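You operate a simulated robot arm through the tools that you are given. There is no shell and no other tool. Be economical: measure what you need, move in short steps, check, and stop when the job is done.

You are at the controls of a simulated two-armed robot. One attempt, no reset.

Task
Brush the grit off the mat with the brush from the white drawer.
Fine: pass the brush to your other hand first; put it back and shut the drawer. What is to be rubbed or washed off counts as gone when no trace of it is left.

The check looks at the end state, three seconds after you hand in, the way a careful person would. Anything else that was tipped, shoved, dropped, spilled or broken makes it a failure.

Robot
Two 6-joint arms with two-finger parallel grippers on one trunk, on a base that drives. Base frame: it is fixed to the floor where the robot stands at the start and does not move with it; the origin is under the middle of the robot, x ahead of it, y to its left, z up. Units: mm, rad, N and s.
The left shoulder is at the start at [60, 187, 1047], the right one opposite. With the tool pointing down near the work surface each hand reaches from about 100 to 580 mm from the robot's upright axis, wherever it stands, measured 20 degrees to its own side. Places, roughly: grit [600, -500, 800]; inside of the white drawer of the long table [600, 0, 600]; white drawer of the long table [600, 0, 600]. Payload 1.57 kg a hand.
The tool frame of a hand sits at the grasp point between the pads (the TCP): z along the fingers, y along the line on which they close. The tips reach 30 mm beyond it. The gripper opens to 110 mm. The fingers are 24 mm wide and 12 mm thick; the gripper's body (48 by 112 mm) begins 78 mm behind the TCP.
Orientation is told as [roll, pitch, yaw] about the base's x, y, z axes, in that order, counted from this pose: with the fingers straight down and closing along the base's y, the tool's x points along the base's -x, its y along +y and its z along -z.

Tools
- The arms move only by the tool servo_tool. It takes "left_moves", "right_moves" or both (then of equal length, played together; a hand with none holds still); each is one flat list of numbers, 7 for each row, row after row: the turn, a rotation vector about the tool's x, y, z in units of 5 degrees (1.0 is 5 degrees), then the shift along the tool's x, y, z in units of 30 mm (1.0 is 30 mm), then the gripper command, from -1 (shut) to 1 (fully open), values between in proportion. In form: [rx, ry, rz, dx, dy, dz, hand, rx, ry, rz, dx, dy, dz, hand, ...]. A call has 1 to 8 rows; each row shifts and turns the commanded pose from where the row before left it, along the tool's axes as they then stand. A call with a number of a shift or a turn outside -1 to 1 is refused whole. A row lasts 0.2 s, in which the tool goes at most 50 mm and 0.15 rad; a call with a longer step from one row to the next is refused whole, and so is a gripper value outside its range. Where a pose cannot be reached the arm comes as near as it can. A force on the tool above 40 N (or 10 N above the force at the start of the call, whichever is more), or a blocked arm, ends the call early, and 0.2 s more pass. Each finger travels about 153 mm/s and halts on what it meets, pressing with about 42 N; the grip force reading is that of the motor and also rises with nothing between the fingers. The clock runs only during rows and for 0.2 s after the last one: add rows that do not move to give the fingers time. It gives the time, the measured TCP pose, the force on the tool (base axes), the opening and the grip force at its end, in the units of the frame above (readings bear some noise), with the torque about the TCP (base axes, N m) and any sound that the robot's microphone picked up.
- Cameras (640 x 400 px; columns grow to the right, rows downward): "scene" is now at [-6.5, -26.2, 1568.3]; the picture's right is [-0.45, -0.90, 0.00], its down [-0.82, 0.41, -0.40] and it looks along [0.36, -0.18, -0.92] (base axes); focal length 252 px, centre (320, 200). "left" rides on the left gripper at [70, -16, -141] in its tool frame; the picture's right is [0.23, 0.97, 0.00], its down [-0.86, 0.20, -0.48] and it looks along [-0.47, 0.11, 0.88] (tool axes); focal length 222 px, centre (320, 200). "right" rides on the right gripper at [70, 16, -141] in its tool frame; the picture's right is [-0.23, 0.97, 0.00], its down [-0.86, -0.20, -0.48] and it looks along [-0.47, -0.11, 0.88] (tool axes); focal length 222 px, centre (320, 200).
- grab_frame(camera): a new picture of that camera. The clock stands still meanwhile.
- lift_body(by): slides the trunk up (or, below 0, down) by that many mm; the arms and the scene camera ride with it, the base frame stays. It gives what a move gives, with no picture.
- roll_base(legs): drives the robot by 1 to 6 legs, each [ahead, left, turn to the left] in mm, mm and rad, along the robot's own axes; the way and the turn of a leg run together, so that a leg with both is an arc; at most 1500 mm and 3.142 rad a leg. The arms and the cameras ride along, it lands a little off, and it stops where it bumps. It gives what a move gives.
- head_to(pan, tilt): turns the head with the scene camera to pan (to the left, within 1.501 rad either way) and tilt (down, from -0.506 to 1.204), counted from straight ahead of the robot. It gives what a move gives.
- locate(camera, pixels): there is no depth. For up to 12 entries [column, row, z] of the newest picture of that camera ("zoom" is the newest enlarged one), the place [x, y] in the base frame at which the ray of that pixel passes the height z, good to about 3 mm. The clock stands still meanwhile.
- zoom(camera, box): a new picture of the part [left, top, right, bottom] of that camera's present view, enlarged. The clock stands still meanwhile.
- close_job(): hands the job in; it is judged then, once.

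Work in short steps. Measure before you move; look again where a grasp or a placing could have gone wrong, and mend it. You have 80 turns and 62 pictures in all, those below and enlarged ones among them. Open the grippers and draw the arms clear of the work before you hand the job in, unless the task says otherwise; then end with one line.

The tools are called after "Emit:" as a command line: name --argument value ..., lists and objects as JSON in quotes. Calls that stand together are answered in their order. servo_tool: Moves the arms, as the interface text tells. Its arguments: {"type":"object","properties":{"left_moves":{"type":"array"},"right_moves":{"type":"array"}},"required":[]} The other tools are called the same way: lift_body (by) slides the trunk up or down; roll_base (legs) drives the base; head_to (pan, tilt) turns the head that bears the scene camera; grab_frame (camera) takes a picture; locate (camera, pixels) gives the place at which the rays of pixels pass given heights; zoom (camera, box) takes an enlarged picture of a part of a camera's view; close_job () hands the job in.

At the start:

```text
time_s: 0.0
left_position: [403.3, -55.7, 1020.5]
left_tcp_rot: [-0.001, 0.0, 0.0]
left_ft_force: [-0.4, 0.5, 0.8]
left_torque: [0.01, 0.02, -0.02]
left_opening: 110.0
left_grasp_force: 0.0
right_position: [317.4, -343.4, 1024.5]
right_tcp_rot: [-0.001, -0.002, 0.0]
right_ft_force: [0.8, 0.3, -0.2]
right_torque: [-0.05, -0.02, -0.01]
right_opening: 110.1
right_grasp_force: 0.1
trunk travel left (down, up): [-675.0, 315.0]
robot x, y, heading: [-0.0, -2.9, 0.002]
head pan, tilt: [-0.461, 1.162]
```

scene: 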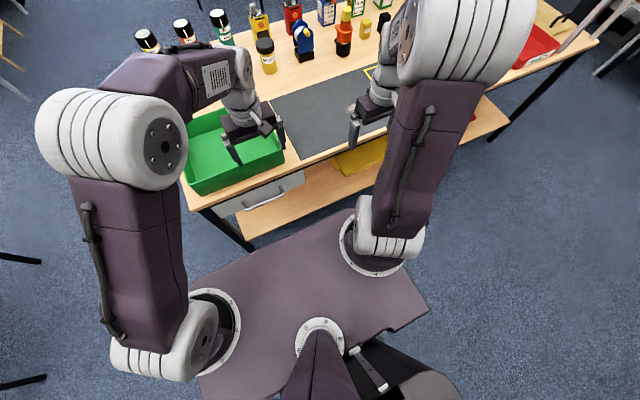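
right: 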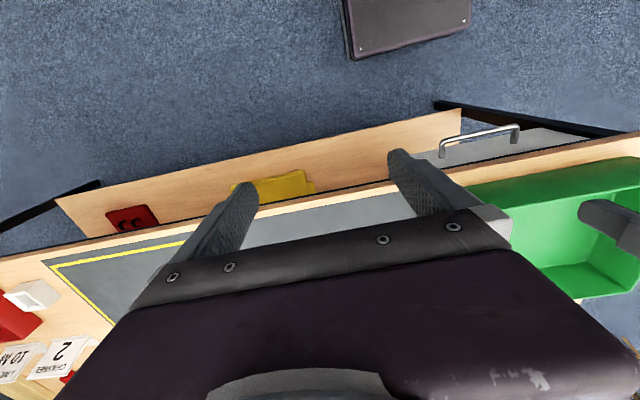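
left: 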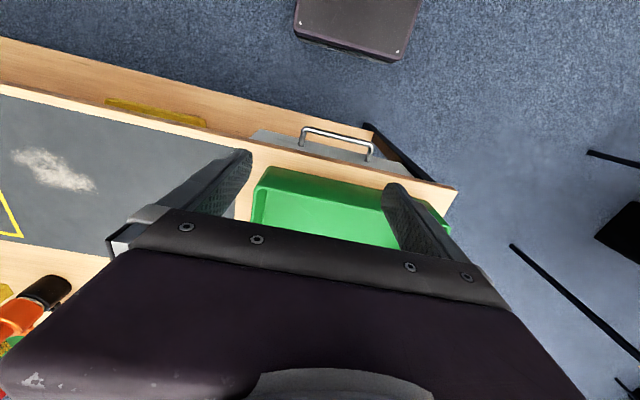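

The scene shows the white drawer below the green tray with its handle around (265,200), and grit on the mat shows in the left camera at (50,170). I'll measure the table edges, handle and grit.

Emit:
locate --camera "scene" --pixels '[[184, 210, 618], [590, 42, 618], [300, 160, 618], [272, 97, 618], [245, 205, 540], [300, 182, 540], [185, 185, 618], [284, 160, 618]]'

Emit:
locate --camera "left" --pixels '[[15, 155, 618], [95, 188, 618], [50, 170, 618], [302, 130, 540], [372, 155, 540], [250, 140, 560], [455, 190, 618], [0, 85, 618]]'

Emit:
zoom --camera "scene" --box '[170, 0, 420, 240]'

Emit:
zoom --camera "left" --box '[0, 80, 480, 280]'

```text
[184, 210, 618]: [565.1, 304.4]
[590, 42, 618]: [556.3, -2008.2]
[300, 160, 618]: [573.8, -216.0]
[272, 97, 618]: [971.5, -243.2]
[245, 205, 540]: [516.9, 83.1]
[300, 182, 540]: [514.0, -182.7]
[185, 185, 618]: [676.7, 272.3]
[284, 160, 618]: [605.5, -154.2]
```

```text
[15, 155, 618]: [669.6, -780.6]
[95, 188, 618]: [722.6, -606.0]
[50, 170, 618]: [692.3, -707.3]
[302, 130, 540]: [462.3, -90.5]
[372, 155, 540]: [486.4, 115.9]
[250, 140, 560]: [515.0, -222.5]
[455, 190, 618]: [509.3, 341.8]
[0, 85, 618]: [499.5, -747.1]
```

```text
1.67 times, centred on (295, 120) of scene
```

zoom: 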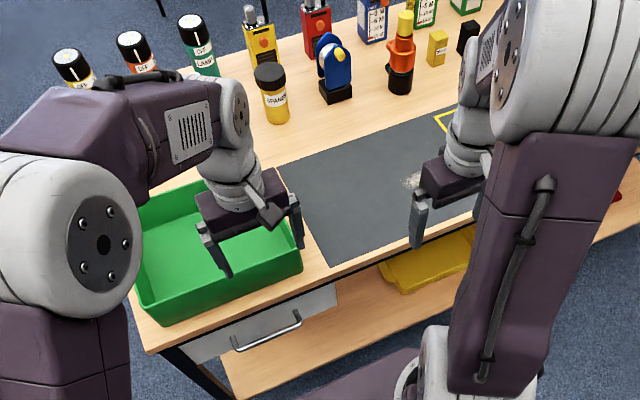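

```text
1.33 times, centred on (240, 180) of left
```

zoom: 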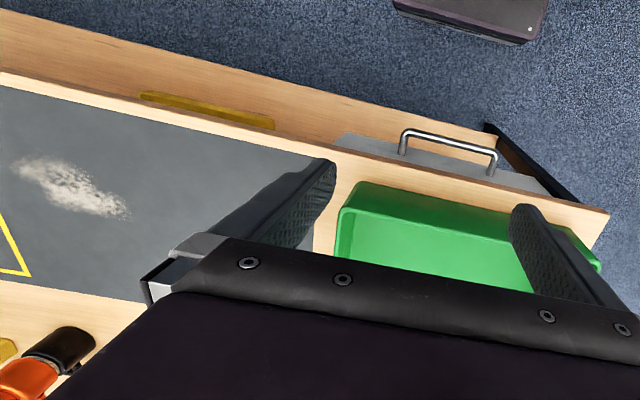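

The two views disagree at z=618, so the table top is probably near z=800. I'll raise the trunk for clearance and triangulate from the second height.

Emit:
lift_body --by 200

Emit:
grab_frame --camera "scene"

Emit:
grab_frame --camera "left"

Emit:
grab_frame --camera "right"

```text
time_s: 2.2
left_position: [402.4, -55.1, 1218.5]
left_tcp_rot: [0.0, -0.001, 0.001]
left_ft_force: [-1.0, 0.2, 0.3]
left_torque: [-0.02, 0.01, 0.03]
left_opening: 109.7
left_grasp_force: 0.1
right_position: [318.2, -344.2, 1224.1]
right_tcp_rot: [0.0, 0.0, 0.001]
right_ft_force: [-0.1, -0.8, 0.3]
right_torque: [0.01, 0.06, -0.01]
right_opening: 110.2
right_grasp_force: 0.0
trunk travel left (down, up): [-875.0, 115.0]
robot x, y, heading: [-4.8, 1.5, -0.003]
head pan, tilt: [-0.461, 1.162]
```

```text
56 pictures are left
```

scene: 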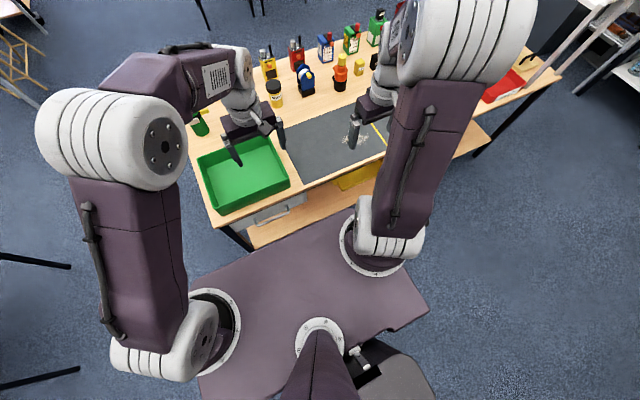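

```text
55 pictures are left
```

left: 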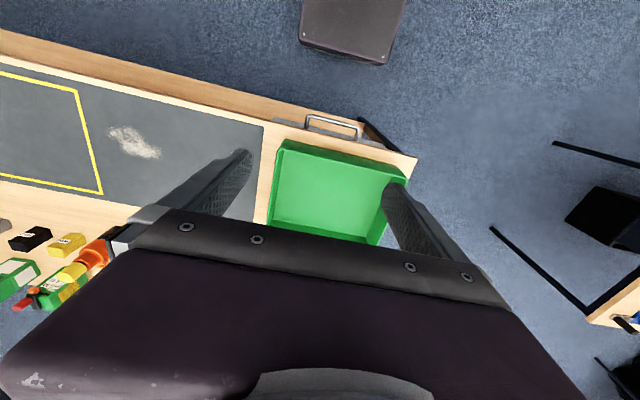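

```text
54 pictures are left
```

right: 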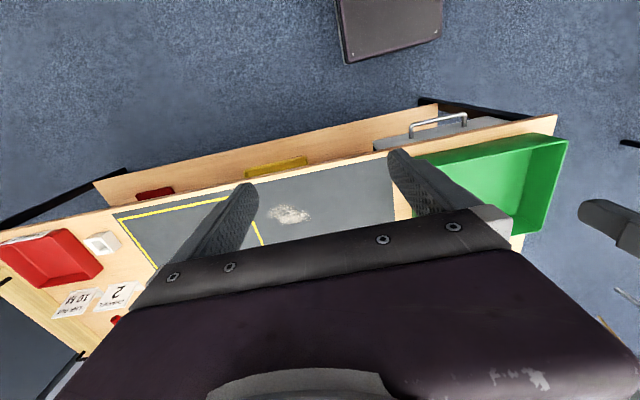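

I'll locate shared points from all three views at two heights.

Emit:
locate --camera "left" --pixels '[[418, 157, 780], [418, 157, 840], [135, 143, 780], [135, 143, 840], [264, 127, 780], [264, 127, 840], [307, 117, 700], [360, 128, 700]]'

Emit:
locate --camera "right" --pixels '[[557, 115, 780], [557, 115, 840], [290, 214, 780], [290, 214, 840], [410, 127, 700], [466, 115, 700]]'

Emit:
locate --camera "scene" --pixels '[[212, 228, 780], [212, 228, 840], [353, 134, 780], [353, 134, 840], [302, 188, 780], [302, 188, 840], [258, 222, 700], [305, 200, 700]]'

```text
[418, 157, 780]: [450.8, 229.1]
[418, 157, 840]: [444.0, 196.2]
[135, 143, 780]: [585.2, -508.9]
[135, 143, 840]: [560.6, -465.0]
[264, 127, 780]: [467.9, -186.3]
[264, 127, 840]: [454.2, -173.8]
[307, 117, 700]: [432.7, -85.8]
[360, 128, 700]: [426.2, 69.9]
```

```text
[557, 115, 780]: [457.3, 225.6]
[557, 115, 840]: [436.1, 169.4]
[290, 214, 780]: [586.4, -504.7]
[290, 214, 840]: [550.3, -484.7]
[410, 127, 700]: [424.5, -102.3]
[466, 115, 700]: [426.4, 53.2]
```

```text
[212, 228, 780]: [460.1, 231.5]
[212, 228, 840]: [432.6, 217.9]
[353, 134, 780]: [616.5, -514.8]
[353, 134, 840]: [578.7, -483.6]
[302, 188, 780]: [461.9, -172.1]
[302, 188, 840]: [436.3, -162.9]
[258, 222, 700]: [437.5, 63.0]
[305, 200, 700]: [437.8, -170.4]
```

Triangulation gives: table top z≈785, front edge x≈455, handle bar about x 437, z≈658, y −87..78, and grit near (587,−507). I'll back the base off and then look at the drawer front.

Emit:
roll_base --legs '[[-350, 0, 0]]'

Emit:
head_to --pan 0.0 --tilt 0.8

Emit:
grab_frame --camera "scene"

```text
time_s: 4.4
left_position: [60.4, -55.5, 1220.2]
left_tcp_rot: [0.0, 0.001, 0.006]
left_ft_force: [0.5, -0.5, -0.2]
left_torque: [0.04, 0.02, 0.0]
left_opening: 110.1
left_grasp_force: 0.0
right_position: [-24.3, -344.1, 1224.9]
right_tcp_rot: [0.0, 0.002, 0.005]
right_ft_force: [1.2, 0.4, 0.4]
right_torque: [0.0, 0.02, -0.02]
right_opening: 109.9
right_grasp_force: 0.0
trunk travel left (down, up): [-875.0, 115.0]
robot x, y, heading: [-343.7, -1.0, 0.005]
head pan, tilt: [-0.461, 1.162]
```

```text
time_s: 5.3
left_position: [56.5, -54.8, 1221.1]
left_tcp_rot: [0.0, 0.0, 0.005]
left_ft_force: [0.9, -0.4, -0.2]
left_torque: [0.0, -0.04, -0.03]
left_opening: 110.0
left_grasp_force: 0.1
right_position: [-27.0, -344.0, 1225.5]
right_tcp_rot: [0.0, -0.001, 0.003]
right_ft_force: [-1.0, 0.4, 0.2]
right_torque: [-0.04, 0.05, 0.03]
right_opening: 110.1
right_grasp_force: 0.1
trunk travel left (down, up): [-875.0, 115.0]
robot x, y, heading: [-346.0, -2.2, 0.002]
head pan, tilt: [0.0, 0.799]
```

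```text
53 pictures are left
```

scene: 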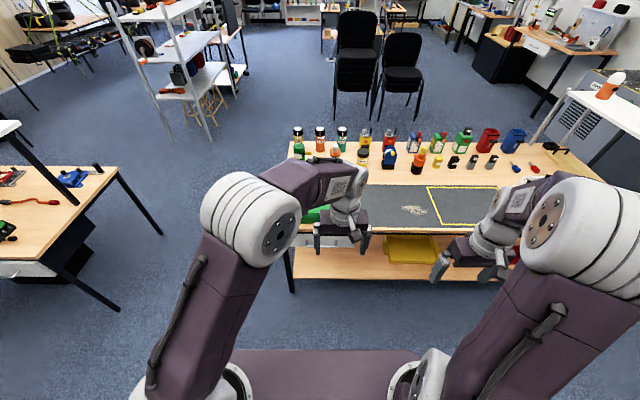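

The base is clear of the table, so I turn the left tool to point ahead with the fingers closing vertically, for the horizontal handle bar.

Emit:
servo_tool --left_moves '[-0.866, -0.866, 0.866, 0, 0, 0, 1, -0.866, -0.866, 0.866, 0, 0, 0, 1, -0.866, -0.866, 0.866, 0, 0, 0, 1, -0.866, -0.866, 0.866, 0, 0, 0, 1, -0.866, -0.866, 0.866, 0, 0, 0, 1, -0.866, -0.866, 0.866, 0, 0, 0, 1, -0.866, -0.866, 0.866, 0, 0, 0, 1, -0.866, -0.866, 0.866, 0, 0, 0, 1]'

Emit:
servo_tool --left_moves '[-0.866, -0.866, 0.866, 0, 0, 0, 1, -0.866, -0.866, 0.866, 0, 0, 0, 1, -0.866, -0.866, 0.866, 0, 0, 0, 1, -0.866, -0.866, 0.866, 0, 0, 0, 1, -0.866, -0.866, 0.866, 0, 0, 0, 1, -0.866, -0.866, 0.866, 0, 0, 0, 1, -0.866, -0.866, 0.866, 0, 0, 0, 1, -0.866, -0.866, 0.866, 0, 0, 0, 1]'

```text
time_s: 7.1
left_position: [59.1, -55.3, 1219.6]
left_tcp_rot: [0.787, -0.341, -0.782]
left_ft_force: [0.2, 0.0, -0.4]
left_torque: [-0.02, 0.01, 0.02]
left_opening: 109.6
left_grasp_force: 0.1
right_position: [-27.3, -344.7, 1224.7]
right_tcp_rot: [-0.001, 0.0, 0.004]
right_ft_force: [0.5, 0.4, -1.1]
right_torque: [0.02, -0.02, -0.03]
right_opening: 110.1
right_grasp_force: 0.0
trunk travel left (down, up): [-875.0, 115.0]
robot x, y, heading: [-343.2, -2.0, 0.004]
head pan, tilt: [0.0, 0.799]
```

```text
time_s: 9.0
left_position: [72.2, -80.8, 1288.4]
left_tcp_rot: [1.649, -0.222, -1.564]
left_ft_force: [0.5, 0.0, 0.0]
left_torque: [0.0, -0.04, -0.01]
left_opening: 110.0
left_grasp_force: 0.0
right_position: [-25.3, -344.2, 1223.0]
right_tcp_rot: [0.0, 0.0, 0.006]
right_ft_force: [-0.7, 0.3, 0.5]
right_torque: [-0.03, 0.05, 0.01]
right_opening: 110.2
right_grasp_force: 0.0
trunk travel left (down, up): [-875.0, 115.0]
robot x, y, heading: [-347.5, -2.7, 0.01]
head pan, tilt: [0.0, 0.799]
stopped in row 8 (left hand): the arm was blocked; the commanded pose is now the measured one
```

The last row was blocked and the hand sits about 70 mm off, so I look at how the arm is folded.

Emit:
grab_frame --camera "scene"

```text
52 pictures are left
```

scene: 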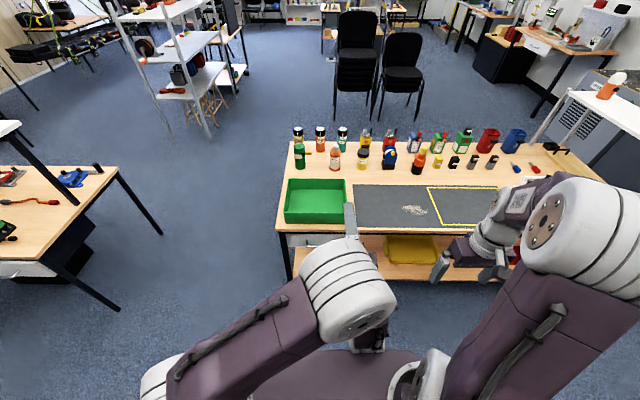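

The hand is folded too close to the shoulder; I'll extend it ahead and down, still well off the table.

Emit:
servo_tool --left_moves '[0, 0, 0, 0, -1, 1, 1, 0, 0, 0, 0, -1, 1, 1, 0, 0, 0, 0, -1, 1, 1, 0, 0, 0, 0, -1, 1, 1, 0, 0, 0, 0, -1, 1, 1, 0, 0, 0, 0, -1, 1, 1]'

```text
time_s: 10.4
left_position: [268.1, -114.8, 1123.7]
left_tcp_rot: [1.649, -0.222, -1.564]
left_ft_force: [0.2, -0.6, 1.0]
left_torque: [0.01, -0.03, 0.0]
left_opening: 109.9
left_grasp_force: 0.0
right_position: [-24.9, -343.7, 1224.6]
right_tcp_rot: [-0.001, -0.001, 0.005]
right_ft_force: [0.5, -0.7, 0.1]
right_torque: [-0.01, -0.01, 0.01]
right_opening: 110.4
right_grasp_force: 0.0
trunk travel left (down, up): [-875.0, 115.0]
robot x, y, heading: [-344.2, 0.9, -0.002]
head pan, tilt: [0.0, 0.799]
```

The extension went cleanly. I correct the residual tilt: about +0.22 rad about tool z and +0.08 about tool x.

Emit:
servo_tool --left_moves '[0.3, 0, 0.85, 0, 0, 0, 1, 0.3, 0, 0.85, 0, 0, 0, 1, 0.3, 0, 0.85, 0, 0, 0, 1]'

Emit:
grab_frame --camera "scene"

Emit:
grab_frame --camera "left"

```text
time_s: 11.2
left_position: [264.9, -115.2, 1126.6]
left_tcp_rot: [1.568, 0.002, -1.555]
left_ft_force: [-1.5, -0.4, -0.4]
left_torque: [0.01, 0.01, 0.01]
left_opening: 109.7
left_grasp_force: 0.1
right_position: [-26.7, -342.6, 1224.2]
right_tcp_rot: [0.0, 0.0, 0.006]
right_ft_force: [0.9, -0.6, 0.2]
right_torque: [-0.01, 0.01, -0.01]
right_opening: 109.9
right_grasp_force: 0.2
trunk travel left (down, up): [-875.0, 115.0]
robot x, y, heading: [-349.3, -1.4, 0.003]
head pan, tilt: [0.0, 0.799]
```

```text
51 pictures are left
```

scene: 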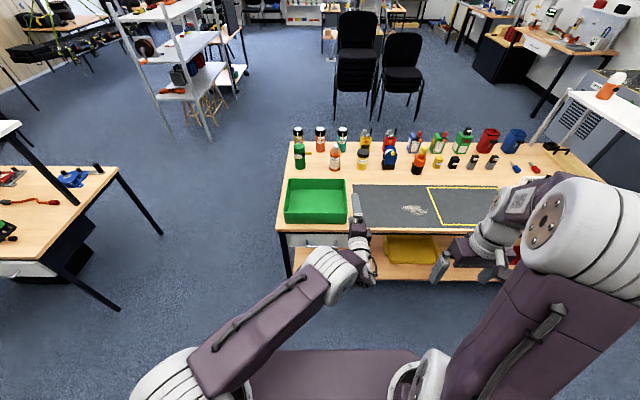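

```text
50 pictures are left
```

left: 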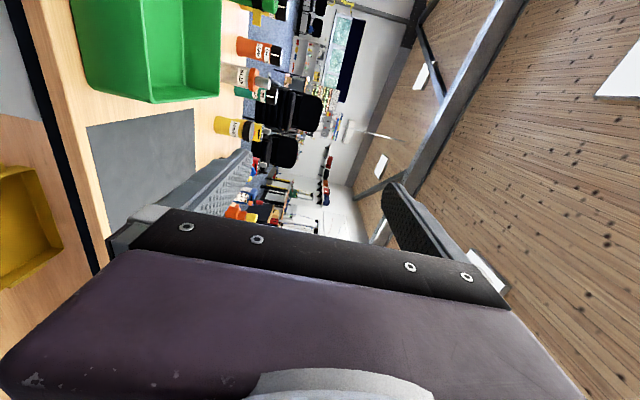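

Orientation is right. I move the hand left to line up with the drawer centre, then lower the trunk to near handle height.

Emit:
servo_tool --left_moves '[0, 0, 0, 0.95, 0, 0, 1, 0, 0, 0, 0.95, 0, 0, 1, 0, 0, 0, 0.95, 0, 0, 1, 0, 0, 0, 0.9, 0, 0, 1]'

Emit:
lift_body --by -465

Emit:
grab_frame --camera "left"

Emit:
zoom --camera "scene" --box '[220, 150, 540, 350]'

```text
time_s: 12.2
left_position: [260.7, -3.8, 1125.6]
left_tcp_rot: [1.569, 0.001, -1.557]
left_ft_force: [0.7, 0.8, -0.7]
left_torque: [-0.03, -0.03, -0.02]
left_opening: 110.1
left_grasp_force: 0.2
right_position: [-26.3, -344.0, 1224.3]
right_tcp_rot: [-0.001, 0.002, 0.006]
right_ft_force: [-0.3, -0.3, 0.3]
right_torque: [-0.01, -0.03, -0.02]
right_opening: 110.1
right_grasp_force: 0.1
trunk travel left (down, up): [-875.0, 115.0]
robot x, y, heading: [-344.8, 2.0, 0.002]
head pan, tilt: [0.0, 0.799]
```

```text
refused: -465 is not a number from -400 to 400
```

```text
49 pictures are left
```

left: 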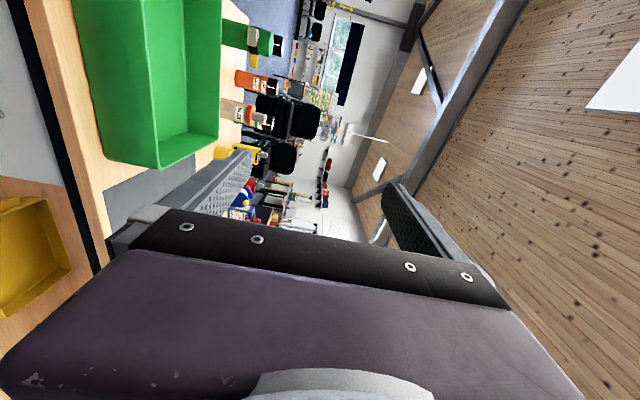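

```text
2.00 times, centred on (380, 250) of scene
```

zoom: 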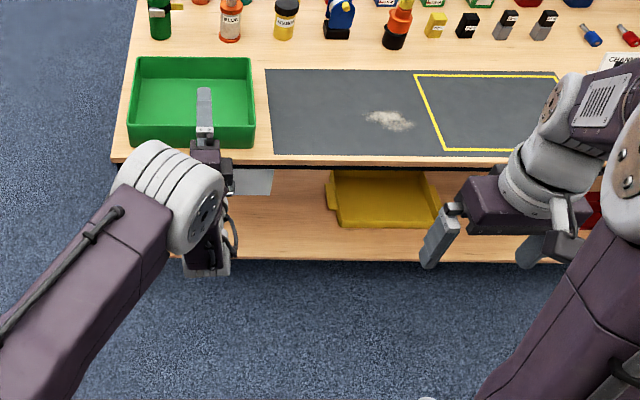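

Lift is limited to 400 per call; I lower in two steps, to just above the handle height, and look with the left camera.

Emit:
lift_body --by -300

Emit:
lift_body --by -130

Emit:
grab_frame --camera "left"

Emit:
zoom --camera "scene" --box '[160, 100, 480, 300]'

```text
time_s: 15.2
left_position: [262.1, -5.9, 826.2]
left_tcp_rot: [1.568, 0.002, -1.556]
left_ft_force: [0.4, -0.2, -0.4]
left_torque: [0.04, -0.03, -0.02]
left_opening: 109.9
left_grasp_force: 0.0
right_position: [-27.0, -344.8, 924.0]
right_tcp_rot: [-0.002, 0.0, 0.005]
right_ft_force: [0.1, 0.9, 0.6]
right_torque: [0.01, 0.01, -0.03]
right_opening: 110.0
right_grasp_force: 0.1
trunk travel left (down, up): [-575.0, 415.0]
robot x, y, heading: [-346.1, 1.2, 0.004]
head pan, tilt: [0.0, 0.799]
```

```text
time_s: 16.8
left_position: [262.1, -4.2, 695.9]
left_tcp_rot: [1.57, 0.002, -1.556]
left_ft_force: [0.7, 0.5, -0.1]
left_torque: [0.01, 0.03, 0.01]
left_opening: 109.9
left_grasp_force: 0.1
right_position: [-24.9, -343.6, 794.4]
right_tcp_rot: [-0.001, 0.001, 0.005]
right_ft_force: [0.4, 0.7, -0.7]
right_torque: [-0.03, -0.02, 0.02]
right_opening: 110.0
right_grasp_force: 0.2
trunk travel left (down, up): [-445.0, 545.0]
robot x, y, heading: [-346.3, -1.9, 0.004]
head pan, tilt: [0.0, 0.799]
```

```text
47 pictures are left
```

left: 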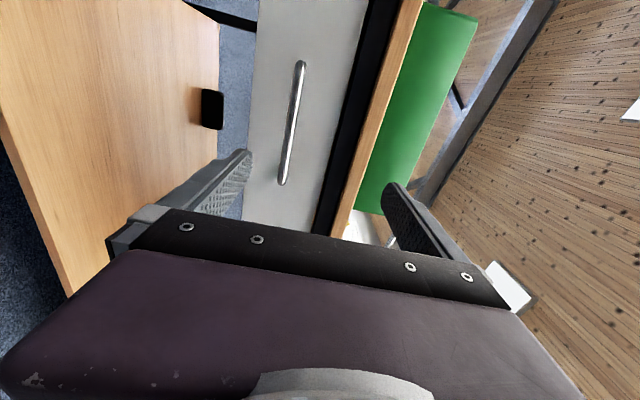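

```text
2.00 times, centred on (320, 200) of scene
```

zoom: 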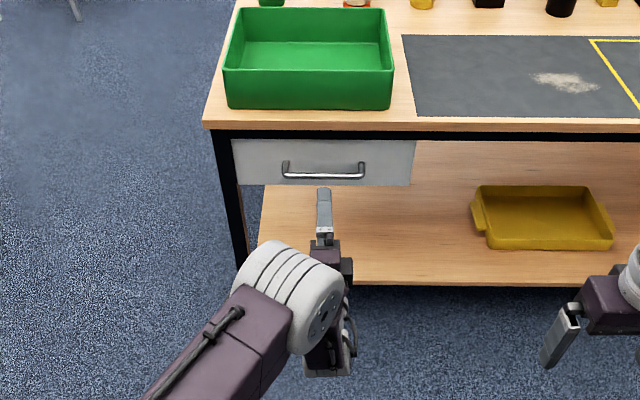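

Handle ends (302,62) and (283,183) in the left view agree with a bar at x≈437, y −86..78, z≈656. I lower to that height and drive forward to just short of the bar.

Emit:
lift_body --by -39

Emit:
roll_base --legs '[[110, 0, 0]]'

Emit:
grab_frame --camera "left"

```text
time_s: 17.6
left_position: [262.3, -5.3, 657.7]
left_tcp_rot: [1.57, 0.0, -1.557]
left_ft_force: [0.0, -0.8, -0.1]
left_torque: [-0.02, -0.03, -0.01]
left_opening: 109.9
left_grasp_force: 0.0
right_position: [-26.0, -344.0, 755.2]
right_tcp_rot: [0.0, 0.0, 0.005]
right_ft_force: [-0.1, 0.2, 0.0]
right_torque: [0.0, 0.01, 0.0]
right_opening: 109.8
right_grasp_force: 0.0
trunk travel left (down, up): [-406.0, 584.0]
robot x, y, heading: [-341.6, -2.2, 0.005]
head pan, tilt: [0.0, 0.799]
```

```text
time_s: 18.8
left_position: [374.0, -8.2, 656.4]
left_tcp_rot: [1.568, 0.001, -1.562]
left_ft_force: [0.3, -0.7, 0.5]
left_torque: [-0.04, -0.01, 0.01]
left_opening: 110.0
left_grasp_force: 0.0
right_position: [84.1, -345.5, 755.0]
right_tcp_rot: [0.0, 0.0, 0.0]
right_ft_force: [0.1, 0.3, -0.7]
right_torque: [-0.02, 0.02, -0.03]
right_opening: 110.1
right_grasp_force: 0.2
trunk travel left (down, up): [-406.0, 584.0]
robot x, y, heading: [-235.5, -0.3, 0.002]
head pan, tilt: [0.0, 0.799]
```

```text
45 pictures are left
```

left: 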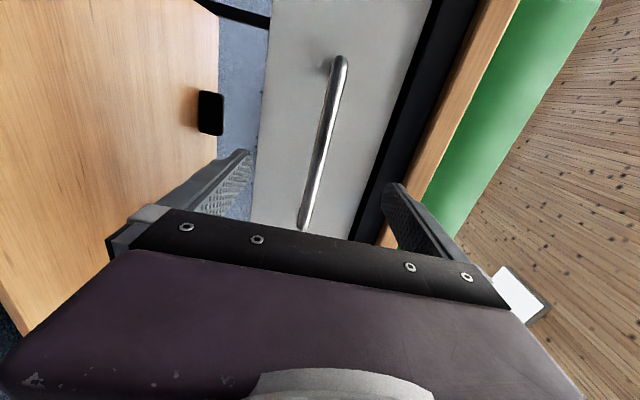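

The bar remains centred vertically (z≈655). I move 50 mm ahead and close on it.

Emit:
servo_tool --left_moves '[0, 0, 0, 0, 0, 0.85, 1, 0, 0, 0, 0, 0, 0.85, 1, 0, 0, 0, 0, 0, 0, -1, 0, 0, 0, 0, 0, 0, -1, 0, 0, 0, 0, 0, 0, -1, 0, 0, 0, 0, 0, 0, -1]'

Emit:
grab_frame --camera "left"

```text
time_s: 20.2
left_position: [424.7, -9.0, 655.0]
left_tcp_rot: [1.561, 0.004, -1.562]
left_ft_force: [-7.4, -0.8, -20.7]
left_torque: [-0.27, 0.18, -0.43]
left_opening: 14.1
left_grasp_force: 30.2
right_position: [85.4, -344.0, 753.3]
right_tcp_rot: [0.0, 0.001, 0.001]
right_ft_force: [-0.1, 0.2, -0.5]
right_torque: [0.01, 0.02, 0.01]
right_opening: 110.1
right_grasp_force: 0.0
trunk travel left (down, up): [-406.0, 584.0]
robot x, y, heading: [-233.6, -0.5, 0.003]
head pan, tilt: [0.0, 0.799]
```

```text
44 pictures are left
```

left: 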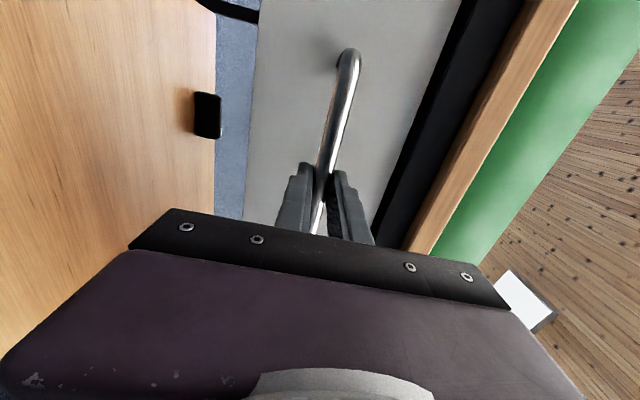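

Handle is gripped at 14 mm opening. I pull gently with the arm first, easing down 2 mm to relieve the vertical load.

Emit:
servo_tool --left_moves '[0, 0, 0, 0, -0.07, 0, -1, 0, 0, 0, 0, 0, -0.5, -1, 0, 0, 0, 0, 0, -0.7, -1, 0, 0, 0, 0, 0, -0.7, -1]'

```text
time_s: 21.2
left_position: [369.6, -7.6, 654.0]
left_tcp_rot: [1.565, -0.001, -1.558]
left_ft_force: [-1.2, 5.1, -12.4]
left_torque: [0.06, 0.26, 0.25]
left_opening: 14.0
left_grasp_force: 30.1
right_position: [84.5, -345.2, 755.0]
right_tcp_rot: [0.0, 0.001, -0.001]
right_ft_force: [-0.5, -0.4, -0.3]
right_torque: [0.01, -0.03, 0.03]
right_opening: 109.7
right_grasp_force: 0.1
trunk travel left (down, up): [-406.0, 584.0]
robot x, y, heading: [-229.8, -1.4, 0.002]
head pan, tilt: [0.0, 0.799]
```

The drawer follows. I pull it further with the base and look.

Emit:
roll_base --legs '[[-150, 0, 0]]'

Emit:
grab_frame --camera "scene"

```text
time_s: 22.5
left_position: [224.1, -6.4, 653.2]
left_tcp_rot: [1.565, -0.002, -1.559]
left_ft_force: [-1.3, 24.0, -14.4]
left_torque: [0.13, 0.16, 0.3]
left_opening: 13.7
left_grasp_force: 30.2
right_position: [-61.9, -344.0, 755.0]
right_tcp_rot: [-0.007, 0.003, 0.0]
right_ft_force: [0.3, 0.6, -0.1]
right_torque: [-0.01, -0.03, -0.01]
right_opening: 110.0
right_grasp_force: 0.1
trunk travel left (down, up): [-406.0, 584.0]
robot x, y, heading: [-380.6, 0.5, -0.004]
head pan, tilt: [0.0, 0.799]
```

```text
43 pictures are left
```

scene: 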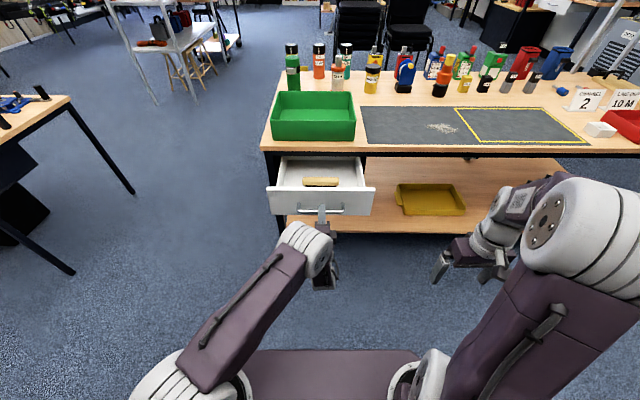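

The drawer is open about 200 mm and shows the brush at (322,182). I zoom in.

Emit:
zoom --camera "scene" --box '[250, 140, 390, 228]'

Emit:
locate --camera "zoom" --pixels '[[320, 200, 640], [320, 200, 600]]'

```text
4.55 times, centred on (320, 184) of scene
```

zoom: 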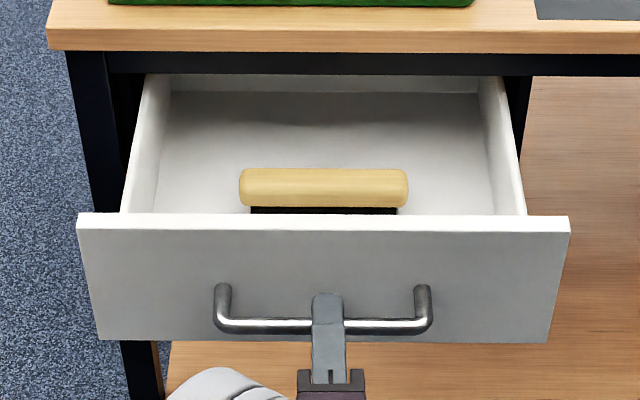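

```text
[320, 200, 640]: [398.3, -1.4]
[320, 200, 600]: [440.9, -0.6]
```

The brush is a wooden block lying along y with bristles down. I release the handle and back away 120 mm.

Emit:
servo_tool --left_moves '[0, 0, 0, 0, 0, 0, 0, 0, 0, 0, 0, 0, 0, 0, 0, 0, 0, 0, 0, -1, 0, 0, 0, 0, 0, 0, -1, 0, 0, 0, 0, 0, 0, -1, 0, 0, 0, 0, 0, 0, -1, 0]'

Emit:
lift_body --by 350

Emit:
grab_frame --camera "scene"

```text
time_s: 23.9
left_position: [104.9, -7.5, 656.8]
left_tcp_rot: [1.567, 0.001, -1.56]
left_ft_force: [0.2, -0.4, 0.9]
left_torque: [0.01, -0.02, 0.03]
left_opening: 54.9
left_grasp_force: 0.0
right_position: [-63.0, -345.2, 754.8]
right_tcp_rot: [0.001, 0.0, -0.002]
right_ft_force: [-0.3, -0.3, 0.5]
right_torque: [-0.01, -0.01, 0.01]
right_opening: 109.9
right_grasp_force: 0.0
trunk travel left (down, up): [-406.0, 584.0]
robot x, y, heading: [-379.3, 2.0, -0.001]
head pan, tilt: [0.0, 0.799]
```

```text
time_s: 27.4
left_position: [104.7, -8.4, 1005.0]
left_tcp_rot: [1.568, 0.001, -1.559]
left_ft_force: [0.2, -0.8, -0.3]
left_torque: [0.03, 0.01, 0.0]
left_opening: 54.8
left_grasp_force: 0.1
right_position: [-62.9, -344.9, 1105.1]
right_tcp_rot: [0.0, -0.001, -0.001]
right_ft_force: [-0.5, 0.6, -0.9]
right_torque: [-0.04, 0.0, -0.01]
right_opening: 109.8
right_grasp_force: 0.0
trunk travel left (down, up): [-756.0, 234.0]
robot x, y, heading: [-379.4, -2.6, -0.001]
head pan, tilt: [0.0, 0.799]
```

```text
41 pictures are left
```

scene: 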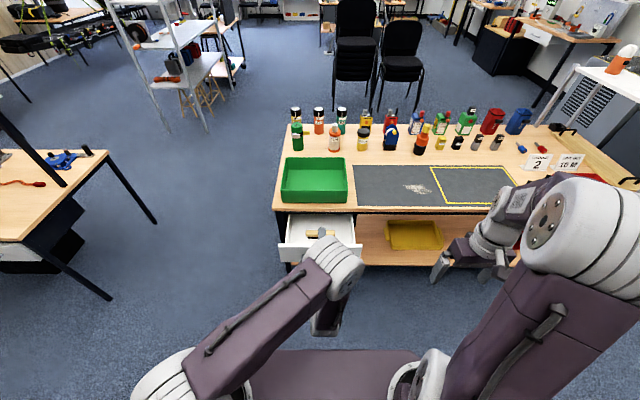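

I rotate both hands together: left about its x to point straight down (closing along base x, camera outward), right by yaw so it also closes along base x with camera outward.

Emit:
servo_tool --left_moves '[1, 0, 0, 0, 0, 0, 0, 1, 0, 0, 0, 0, 0, 0, 1, 0, 0, 0, 0, 0, 0, 1, 0, 0, 0, 0, 0, 0, 1, 0, 0, 0, 0, 0, 0, 1, 0, 0, 0, 0, 0, 0, 1, 0, 0, 0, 0, 0, 0, 1, 0, 0, 0, 0, 0, 0]' --right_moves '[0, 0, -1, 0, 0, 0, 0, 0, 0, -1, 0, 0, 0, 0, 0, 0, -1, 0, 0, 0, 0, 0, 0, -1, 0, 0, 0, 0, 0, 0, -1, 0, 0, 0, 0, 0, 0, -1, 0, 0, 0, 0, 0, 0, -1, 0, 0, 0, 0, 0, 0, -1, 0, 0, 0, 0]'

Emit:
servo_tool --left_moves '[1, 0, 0, 0, 0, 0, 0, 1, 0, 0, 0, 0, 0, 0, 1, 0, 0, 0, 0, 0, 0, 1, 0, 0, 0, 0, 0, 0, 1, 0, 0, 0, 0, 0, 0, 1, 0, 0, 0, 0, 0, 0, 1, 0, 0, 0, 0, 0, 0, 1, 0, 0, 0, 0, 0, 0]' --right_moves '[0, 0, -1, 0, 0, 0, 0, 0, 0, -1, 0, 0, 0, 0, 0, 0, -1, 0, 0, 0, 0, 0, 0, -1, 0, 0, 0, 0, 0, 0, -1, 0, 0, 0, 0, 0, 0, -1, 0, 0, 0, 0, 0, 0, -1, 0, 0, 0, 0, 0, 0, -1, 0, 0, 0, 0]'

Emit:
servo_tool --left_moves '[1, 0, 0, 0, 0, 0, 0, 1, 0, 0, 0, 0, 0, 0]' --right_moves '[0, 0, -1, 0, 0, 0, 0, 0, 0, -1, 0, 0, 0, 0]'

Emit:
grab_frame --camera "scene"

```text
time_s: 29.1
left_position: [104.5, -8.6, 1004.4]
left_tcp_rot: [0.868, 0.001, -1.558]
left_ft_force: [0.8, 0.3, -0.1]
left_torque: [0.02, -0.03, -0.03]
left_opening: 55.0
left_grasp_force: 0.1
right_position: [-64.3, -346.2, 1105.2]
right_tcp_rot: [0.001, 0.001, 0.697]
right_ft_force: [0.4, -0.6, 0.2]
right_torque: [0.01, -0.01, 0.02]
right_opening: 55.0
right_grasp_force: 0.0
trunk travel left (down, up): [-756.0, 234.0]
robot x, y, heading: [-380.5, 0.4, -0.003]
head pan, tilt: [0.0, 0.799]
```

```text
time_s: 30.9
left_position: [103.9, -8.3, 1005.7]
left_tcp_rot: [0.169, 0.0, -1.559]
left_ft_force: [-0.5, 1.4, -0.1]
left_torque: [-0.02, 0.02, 0.0]
left_opening: 55.0
left_grasp_force: 0.0
right_position: [-62.9, -345.8, 1104.8]
right_tcp_rot: [0.0, 0.0, 1.397]
right_ft_force: [-0.8, -0.4, 0.5]
right_torque: [0.01, -0.01, -0.02]
right_opening: 55.0
right_grasp_force: 0.1
trunk travel left (down, up): [-756.0, 234.0]
robot x, y, heading: [-378.8, -1.0, -0.006]
head pan, tilt: [0.0, 0.799]
```

```text
time_s: 31.6
left_position: [104.7, -7.4, 1006.0]
left_tcp_rot: [-0.006, 0.001, -1.558]
left_ft_force: [-0.1, -0.6, -0.3]
left_torque: [0.0, 0.02, -0.01]
left_opening: 54.9
left_grasp_force: 0.0
right_position: [-62.2, -347.0, 1105.1]
right_tcp_rot: [-0.001, -0.001, 1.571]
right_ft_force: [0.1, 0.1, 0.0]
right_torque: [0.03, 0.0, 0.0]
right_opening: 55.3
right_grasp_force: 0.0
trunk travel left (down, up): [-756.0, 234.0]
robot x, y, heading: [-373.8, -0.4, -0.002]
head pan, tilt: [0.0, 0.799]
```

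```text
40 pictures are left
```

scene: 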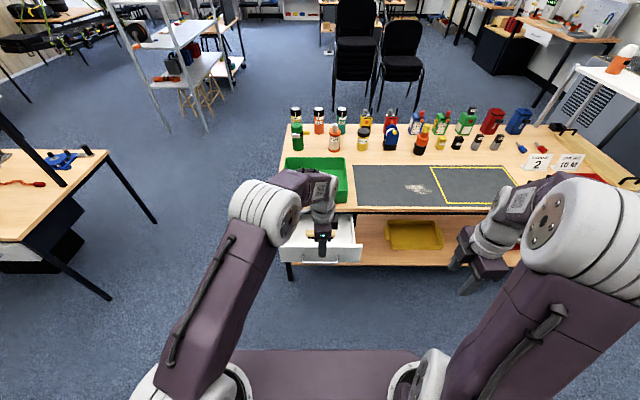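

Both hands are down-pointing. I drive forward 210 mm so the left hand is over the open drawer, and look with both cameras.

Emit:
roll_base --legs '[[210, 0, 0]]'

Emit:
grab_frame --camera "left"

Emit:
grab_frame --camera "right"

```text
time_s: 33.2
left_position: [316.2, -10.6, 1006.7]
left_tcp_rot: [-0.004, 0.001, -1.564]
left_ft_force: [-0.6, 0.5, -0.3]
left_torque: [0.0, 0.02, 0.02]
left_opening: 55.1
left_grasp_force: 0.0
right_position: [145.8, -349.0, 1105.6]
right_tcp_rot: [-0.004, -0.001, 1.564]
right_ft_force: [0.0, -0.7, -0.1]
right_torque: [0.0, -0.04, -0.01]
right_opening: 55.1
right_grasp_force: 0.0
trunk travel left (down, up): [-756.0, 234.0]
robot x, y, heading: [-170.9, -4.9, -0.004]
head pan, tilt: [0.0, 0.799]
```

```text
39 pictures are left
```

left: 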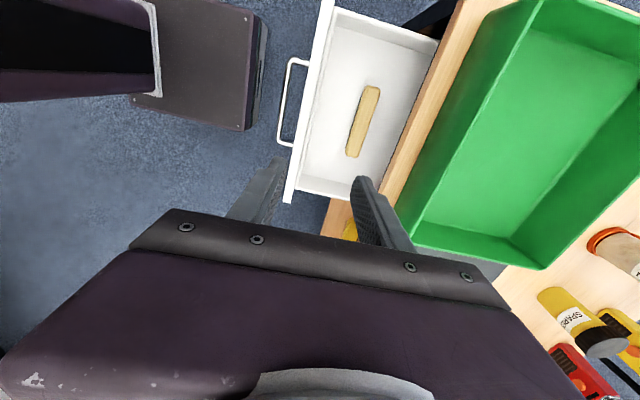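

```text
38 pictures are left
```

right: 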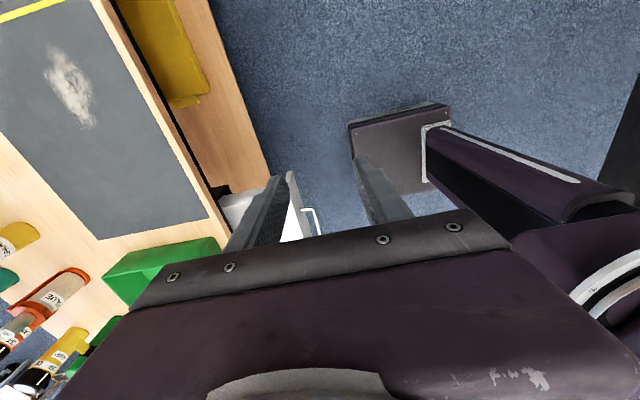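

The brush spans (370,87) to (352,157) in the left view. I'll zoom and locate its ends and drawer edges.

Emit:
zoom --camera "left" --box '[260, 0, 460, 210]'

Emit:
locate --camera "left" --pixels '[[363, 87, 640], [380, 87, 640], [346, 154, 640], [359, 157, 640], [335, 8, 717], [293, 200, 717], [286, 62, 656], [280, 140, 656], [437, 40, 690], [363, 121, 640]]'

```text
1.90 times, centred on (360, 105) of left
```

zoom: 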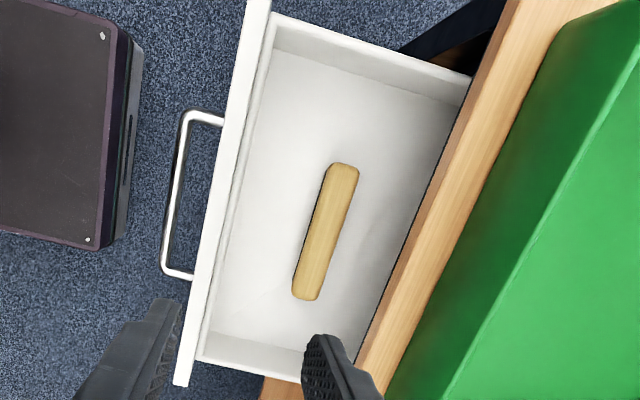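

```text
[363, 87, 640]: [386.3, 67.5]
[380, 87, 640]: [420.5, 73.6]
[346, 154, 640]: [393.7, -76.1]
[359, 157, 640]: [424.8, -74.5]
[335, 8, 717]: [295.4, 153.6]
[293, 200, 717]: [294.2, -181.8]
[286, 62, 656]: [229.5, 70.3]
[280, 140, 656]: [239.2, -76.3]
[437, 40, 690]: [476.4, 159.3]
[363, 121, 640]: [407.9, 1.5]
```

The brush is centred near x≈405, y −75..70, 33 mm wide; the gripper body would graze the table edge (x 455). I'll pull the drawer ~80 mm further by hooking closed fingers behind its front panel (inner face x≈293).

Emit:
servo_tool --left_moves '[0, 0, 0, 0, 0.8, 0, -1, 0, 0, 0, 0, 0, 0, -1, 0, 0, 0, 0, 0, 0, -1]'

Emit:
lift_body --by -300

Emit:
grab_frame --camera "left"

Emit:
zoom --camera "scene" --box '[200, 100, 520, 300]'

```text
time_s: 34.0
left_position: [342.1, -11.9, 1004.9]
left_tcp_rot: [-0.005, 0.001, -1.561]
left_ft_force: [0.1, -0.7, 0.6]
left_torque: [-0.01, -0.01, -0.04]
left_opening: 0.0
left_grasp_force: 21.3
right_position: [147.5, -349.5, 1106.3]
right_tcp_rot: [0.0, 0.0, 1.564]
right_ft_force: [-0.7, 0.2, 0.1]
right_torque: [-0.02, -0.02, 0.01]
right_opening: 55.2
right_grasp_force: 0.1
trunk travel left (down, up): [-756.0, 234.0]
robot x, y, heading: [-164.2, 0.2, -0.001]
head pan, tilt: [0.0, 0.799]
```

```text
time_s: 37.0
left_position: [342.7, -11.6, 705.7]
left_tcp_rot: [-0.003, 0.002, -1.564]
left_ft_force: [-0.3, -0.2, 0.4]
left_torque: [-0.01, -0.01, 0.03]
left_opening: 0.0
left_grasp_force: 22.1
right_position: [147.0, -348.3, 805.4]
right_tcp_rot: [0.0, -0.001, 1.565]
right_ft_force: [-1.3, 0.7, 0.4]
right_torque: [0.01, 0.02, -0.01]
right_opening: 55.2
right_grasp_force: 0.2
trunk travel left (down, up): [-456.0, 534.0]
robot x, y, heading: [-170.5, -1.9, -0.009]
head pan, tilt: [0.0, 0.799]
```

```text
36 pictures are left
```

left: 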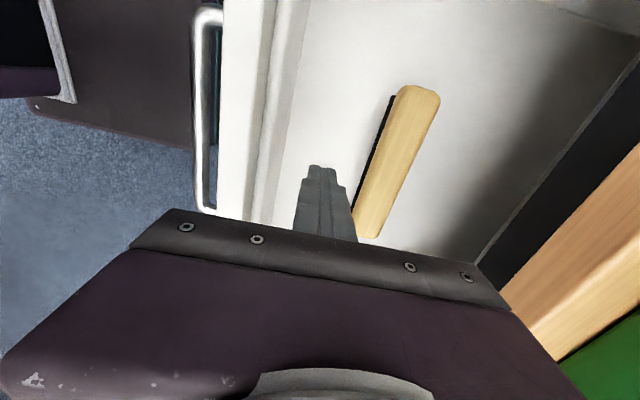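

```text
2.00 times, centred on (360, 200) of scene
```

zoom: 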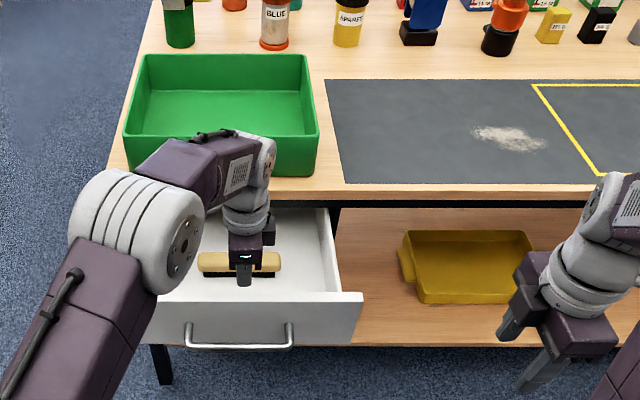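

Fingers are inside the drawer behind the front panel. I pull back toward the robot in steps.

Emit:
servo_tool --left_moves '[0, 0, 0, 0, -0.8, 0, -1, 0, 0, 0, 0, -0.7, 0, -1, 0, 0, 0, 0, -0.7, 0, -1, 0, 0, 0, 0, -0.7, 0, -1, 0, 0, 0, 0, -0.7, 0, -1]'

Emit:
grab_frame --camera "left"

```text
time_s: 38.2
left_position: [251.1, -13.3, 706.8]
left_tcp_rot: [0.023, -0.006, -1.565]
left_ft_force: [12.6, 3.5, -9.8]
left_torque: [-0.05, -0.25, -0.2]
left_opening: 0.3
left_grasp_force: 21.7
right_position: [147.7, -347.8, 804.7]
right_tcp_rot: [0.0, -0.001, 1.565]
right_ft_force: [-1.6, -0.1, 0.6]
right_torque: [0.01, -0.02, 0.0]
right_opening: 54.9
right_grasp_force: 0.1
trunk travel left (down, up): [-456.0, 534.0]
robot x, y, heading: [-164.9, -1.1, -0.012]
head pan, tilt: [0.0, 0.799]
stopped in row 5 (left hand): the force on the tool passed its limit (the readings are from after the stop); the commanded pose is now the measured one
```

```text
34 pictures are left
```

left: 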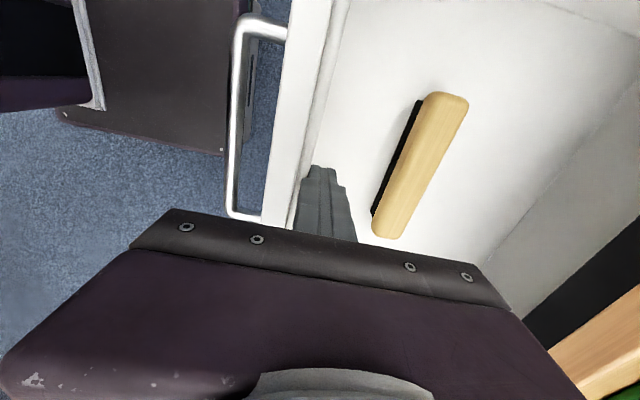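

The drawer moved about 50 mm more and reached its stop. I locate the brush again.

Emit:
locate --camera "left" --pixels '[[428, 93, 640], [468, 100, 640], [372, 230, 640], [405, 236, 640], [428, 93, 655], [468, 100, 655], [372, 230, 655], [405, 236, 655], [420, 102, 600], [373, 215, 600], [310, 180, 710]]'

Emit:
zoom --camera "left" --box '[280, 60, 540, 260]'

```text
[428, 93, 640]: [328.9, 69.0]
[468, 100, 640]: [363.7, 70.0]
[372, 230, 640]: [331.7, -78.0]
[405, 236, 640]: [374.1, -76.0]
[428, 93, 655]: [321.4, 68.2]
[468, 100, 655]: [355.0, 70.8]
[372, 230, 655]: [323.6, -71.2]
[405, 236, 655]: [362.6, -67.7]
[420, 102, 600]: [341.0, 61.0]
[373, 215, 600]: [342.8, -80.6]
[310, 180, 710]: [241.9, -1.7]
```

```text
2.00 times, centred on (410, 160) of left
```

zoom: 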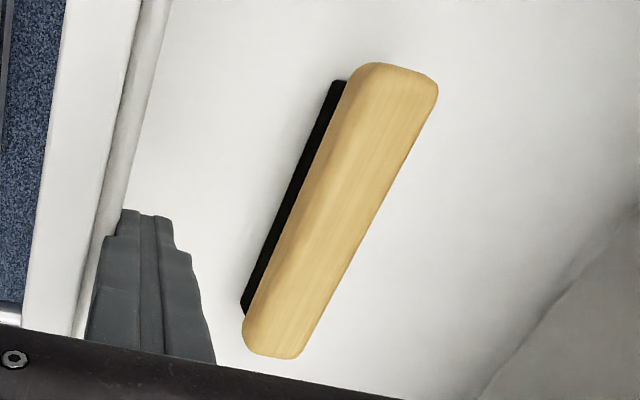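

Brush top is at z≈641, centre (349,−3), length 145, width ~35. I position the left hand above its left part at (349,42) with the gripper opened.

Emit:
servo_tool --left_moves '[0, 0, 0, 0, 0.7, 0, -1, 0, 0, 0, 0, 0, -1, -1, 0, 0, 0, 0.6, 0.86, 0, 0, 0, 0, 0, 0.6, 0.86, 0, 0.45, 0, 0, 0, 0.63, 0.85, 0, 0.45, 0, 0, 0, 0, 0, 0, 0.45]'

Emit:
grab_frame --camera "left"

```text
time_s: 39.6
left_position: [346.7, 42.3, 740.3]
left_tcp_rot: [0.019, -0.007, -1.566]
left_ft_force: [0.5, 0.5, -0.1]
left_torque: [-0.03, -0.03, 0.0]
left_opening: 79.7
left_grasp_force: 0.1
right_position: [146.8, -348.9, 805.7]
right_tcp_rot: [0.001, 0.0, 1.564]
right_ft_force: [0.1, 0.2, 0.8]
right_torque: [0.01, 0.0, 0.0]
right_opening: 55.0
right_grasp_force: 0.1
trunk travel left (down, up): [-456.0, 534.0]
robot x, y, heading: [-167.2, -0.9, -0.006]
head pan, tilt: [0.0, 0.799]
```

```text
32 pictures are left
```

left: 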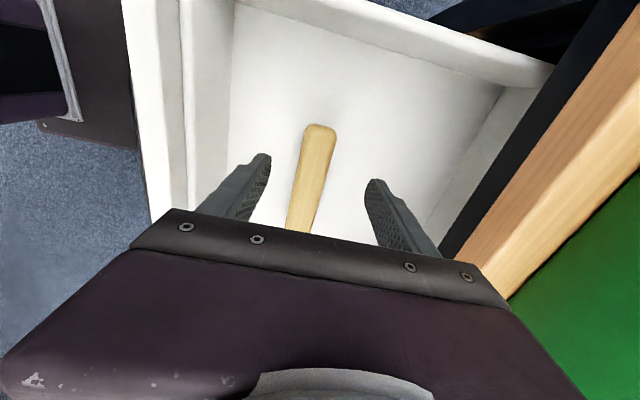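

The brush lies between the fingers. I check its centre line once more from this view.

Emit:
locate --camera "left" --pixels '[[305, 128, 641], [336, 130, 641], [287, 228, 641], [313, 230, 641], [250, 5, 690]]'

```text
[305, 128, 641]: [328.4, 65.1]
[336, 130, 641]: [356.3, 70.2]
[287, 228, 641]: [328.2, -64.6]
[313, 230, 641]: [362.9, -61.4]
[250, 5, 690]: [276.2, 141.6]
```

Brush centre x≈344 versus hand 347: good. I descend 98 mm, force-limited, then close.

Emit:
servo_tool --left_moves '[-0.2, 0, 0, 0, -0.08, 0.9, 0.45, 0, 0, 0, 0, 0, 0.9, 0.45, 0, 0, 0, 0, 0, 0.9, 0.45, 0, 0, 0, 0, 0, 0.57, 0.45, 0, 0, 0, 0, 0, 0, -0.6, 0, 0, 0, 0, 0, 0, -1, 0, 0, 0, 0, 0, 0, -1]'

Emit:
grab_frame --camera "left"

```text
time_s: 40.6
left_position: [350.2, 43.3, 649.1]
left_tcp_rot: [0.045, -0.009, -1.565]
left_ft_force: [-0.3, 1.1, 13.0]
left_torque: [0.21, 0.39, -0.04]
left_opening: 33.9
left_grasp_force: 7.3
right_position: [146.6, -348.4, 806.2]
right_tcp_rot: [0.001, 0.001, 1.566]
right_ft_force: [-0.7, 0.5, 0.3]
right_torque: [-0.01, 0.04, 0.01]
right_opening: 55.1
right_grasp_force: 0.2
trunk travel left (down, up): [-456.0, 534.0]
robot x, y, heading: [-167.0, -2.6, -0.004]
head pan, tilt: [0.0, 0.799]
stopped in row 5 (left hand): the force on the tool passed its limit (the readings are from after the stop); the commanded pose is now the measured one
```

```text
31 pictures are left
```

left: 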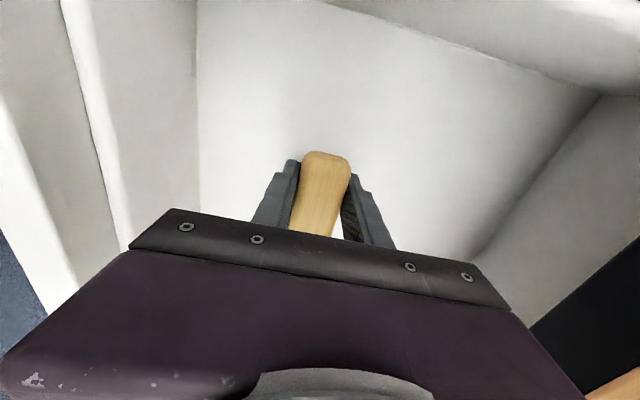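

The tips touched the drawer floor at about z 618. I open a little, straighten, rise 10 mm, and close.

Emit:
servo_tool --left_moves '[0, 0, 0, 0, 0, 0, -0.1, 0.5, 0, 0, 0, -0.1, -0.4, -0.1, 0, 0, 0, 0, 0, 0, -0.1, 0, 0, 0, 0, 0, 0, -1, 0, 0, 0, 0, 0, 0, -1, 0, 0, 0, 0, 0, 0, -1]'

```text
time_s: 42.0
left_position: [346.5, 43.7, 659.9]
left_tcp_rot: [0.0, -0.008, -1.565]
left_ft_force: [0.3, -0.5, 1.2]
left_torque: [-0.13, 0.01, -0.11]
left_opening: 32.9
left_grasp_force: 41.7
right_position: [148.1, -347.9, 806.1]
right_tcp_rot: [0.0, 0.0, 1.565]
right_ft_force: [-0.7, -0.3, 0.1]
right_torque: [-0.03, 0.04, -0.01]
right_opening: 55.1
right_grasp_force: 0.1
trunk travel left (down, up): [-456.0, 534.0]
robot x, y, heading: [-165.4, -3.3, -0.008]
head pan, tilt: [0.0, 0.799]
```

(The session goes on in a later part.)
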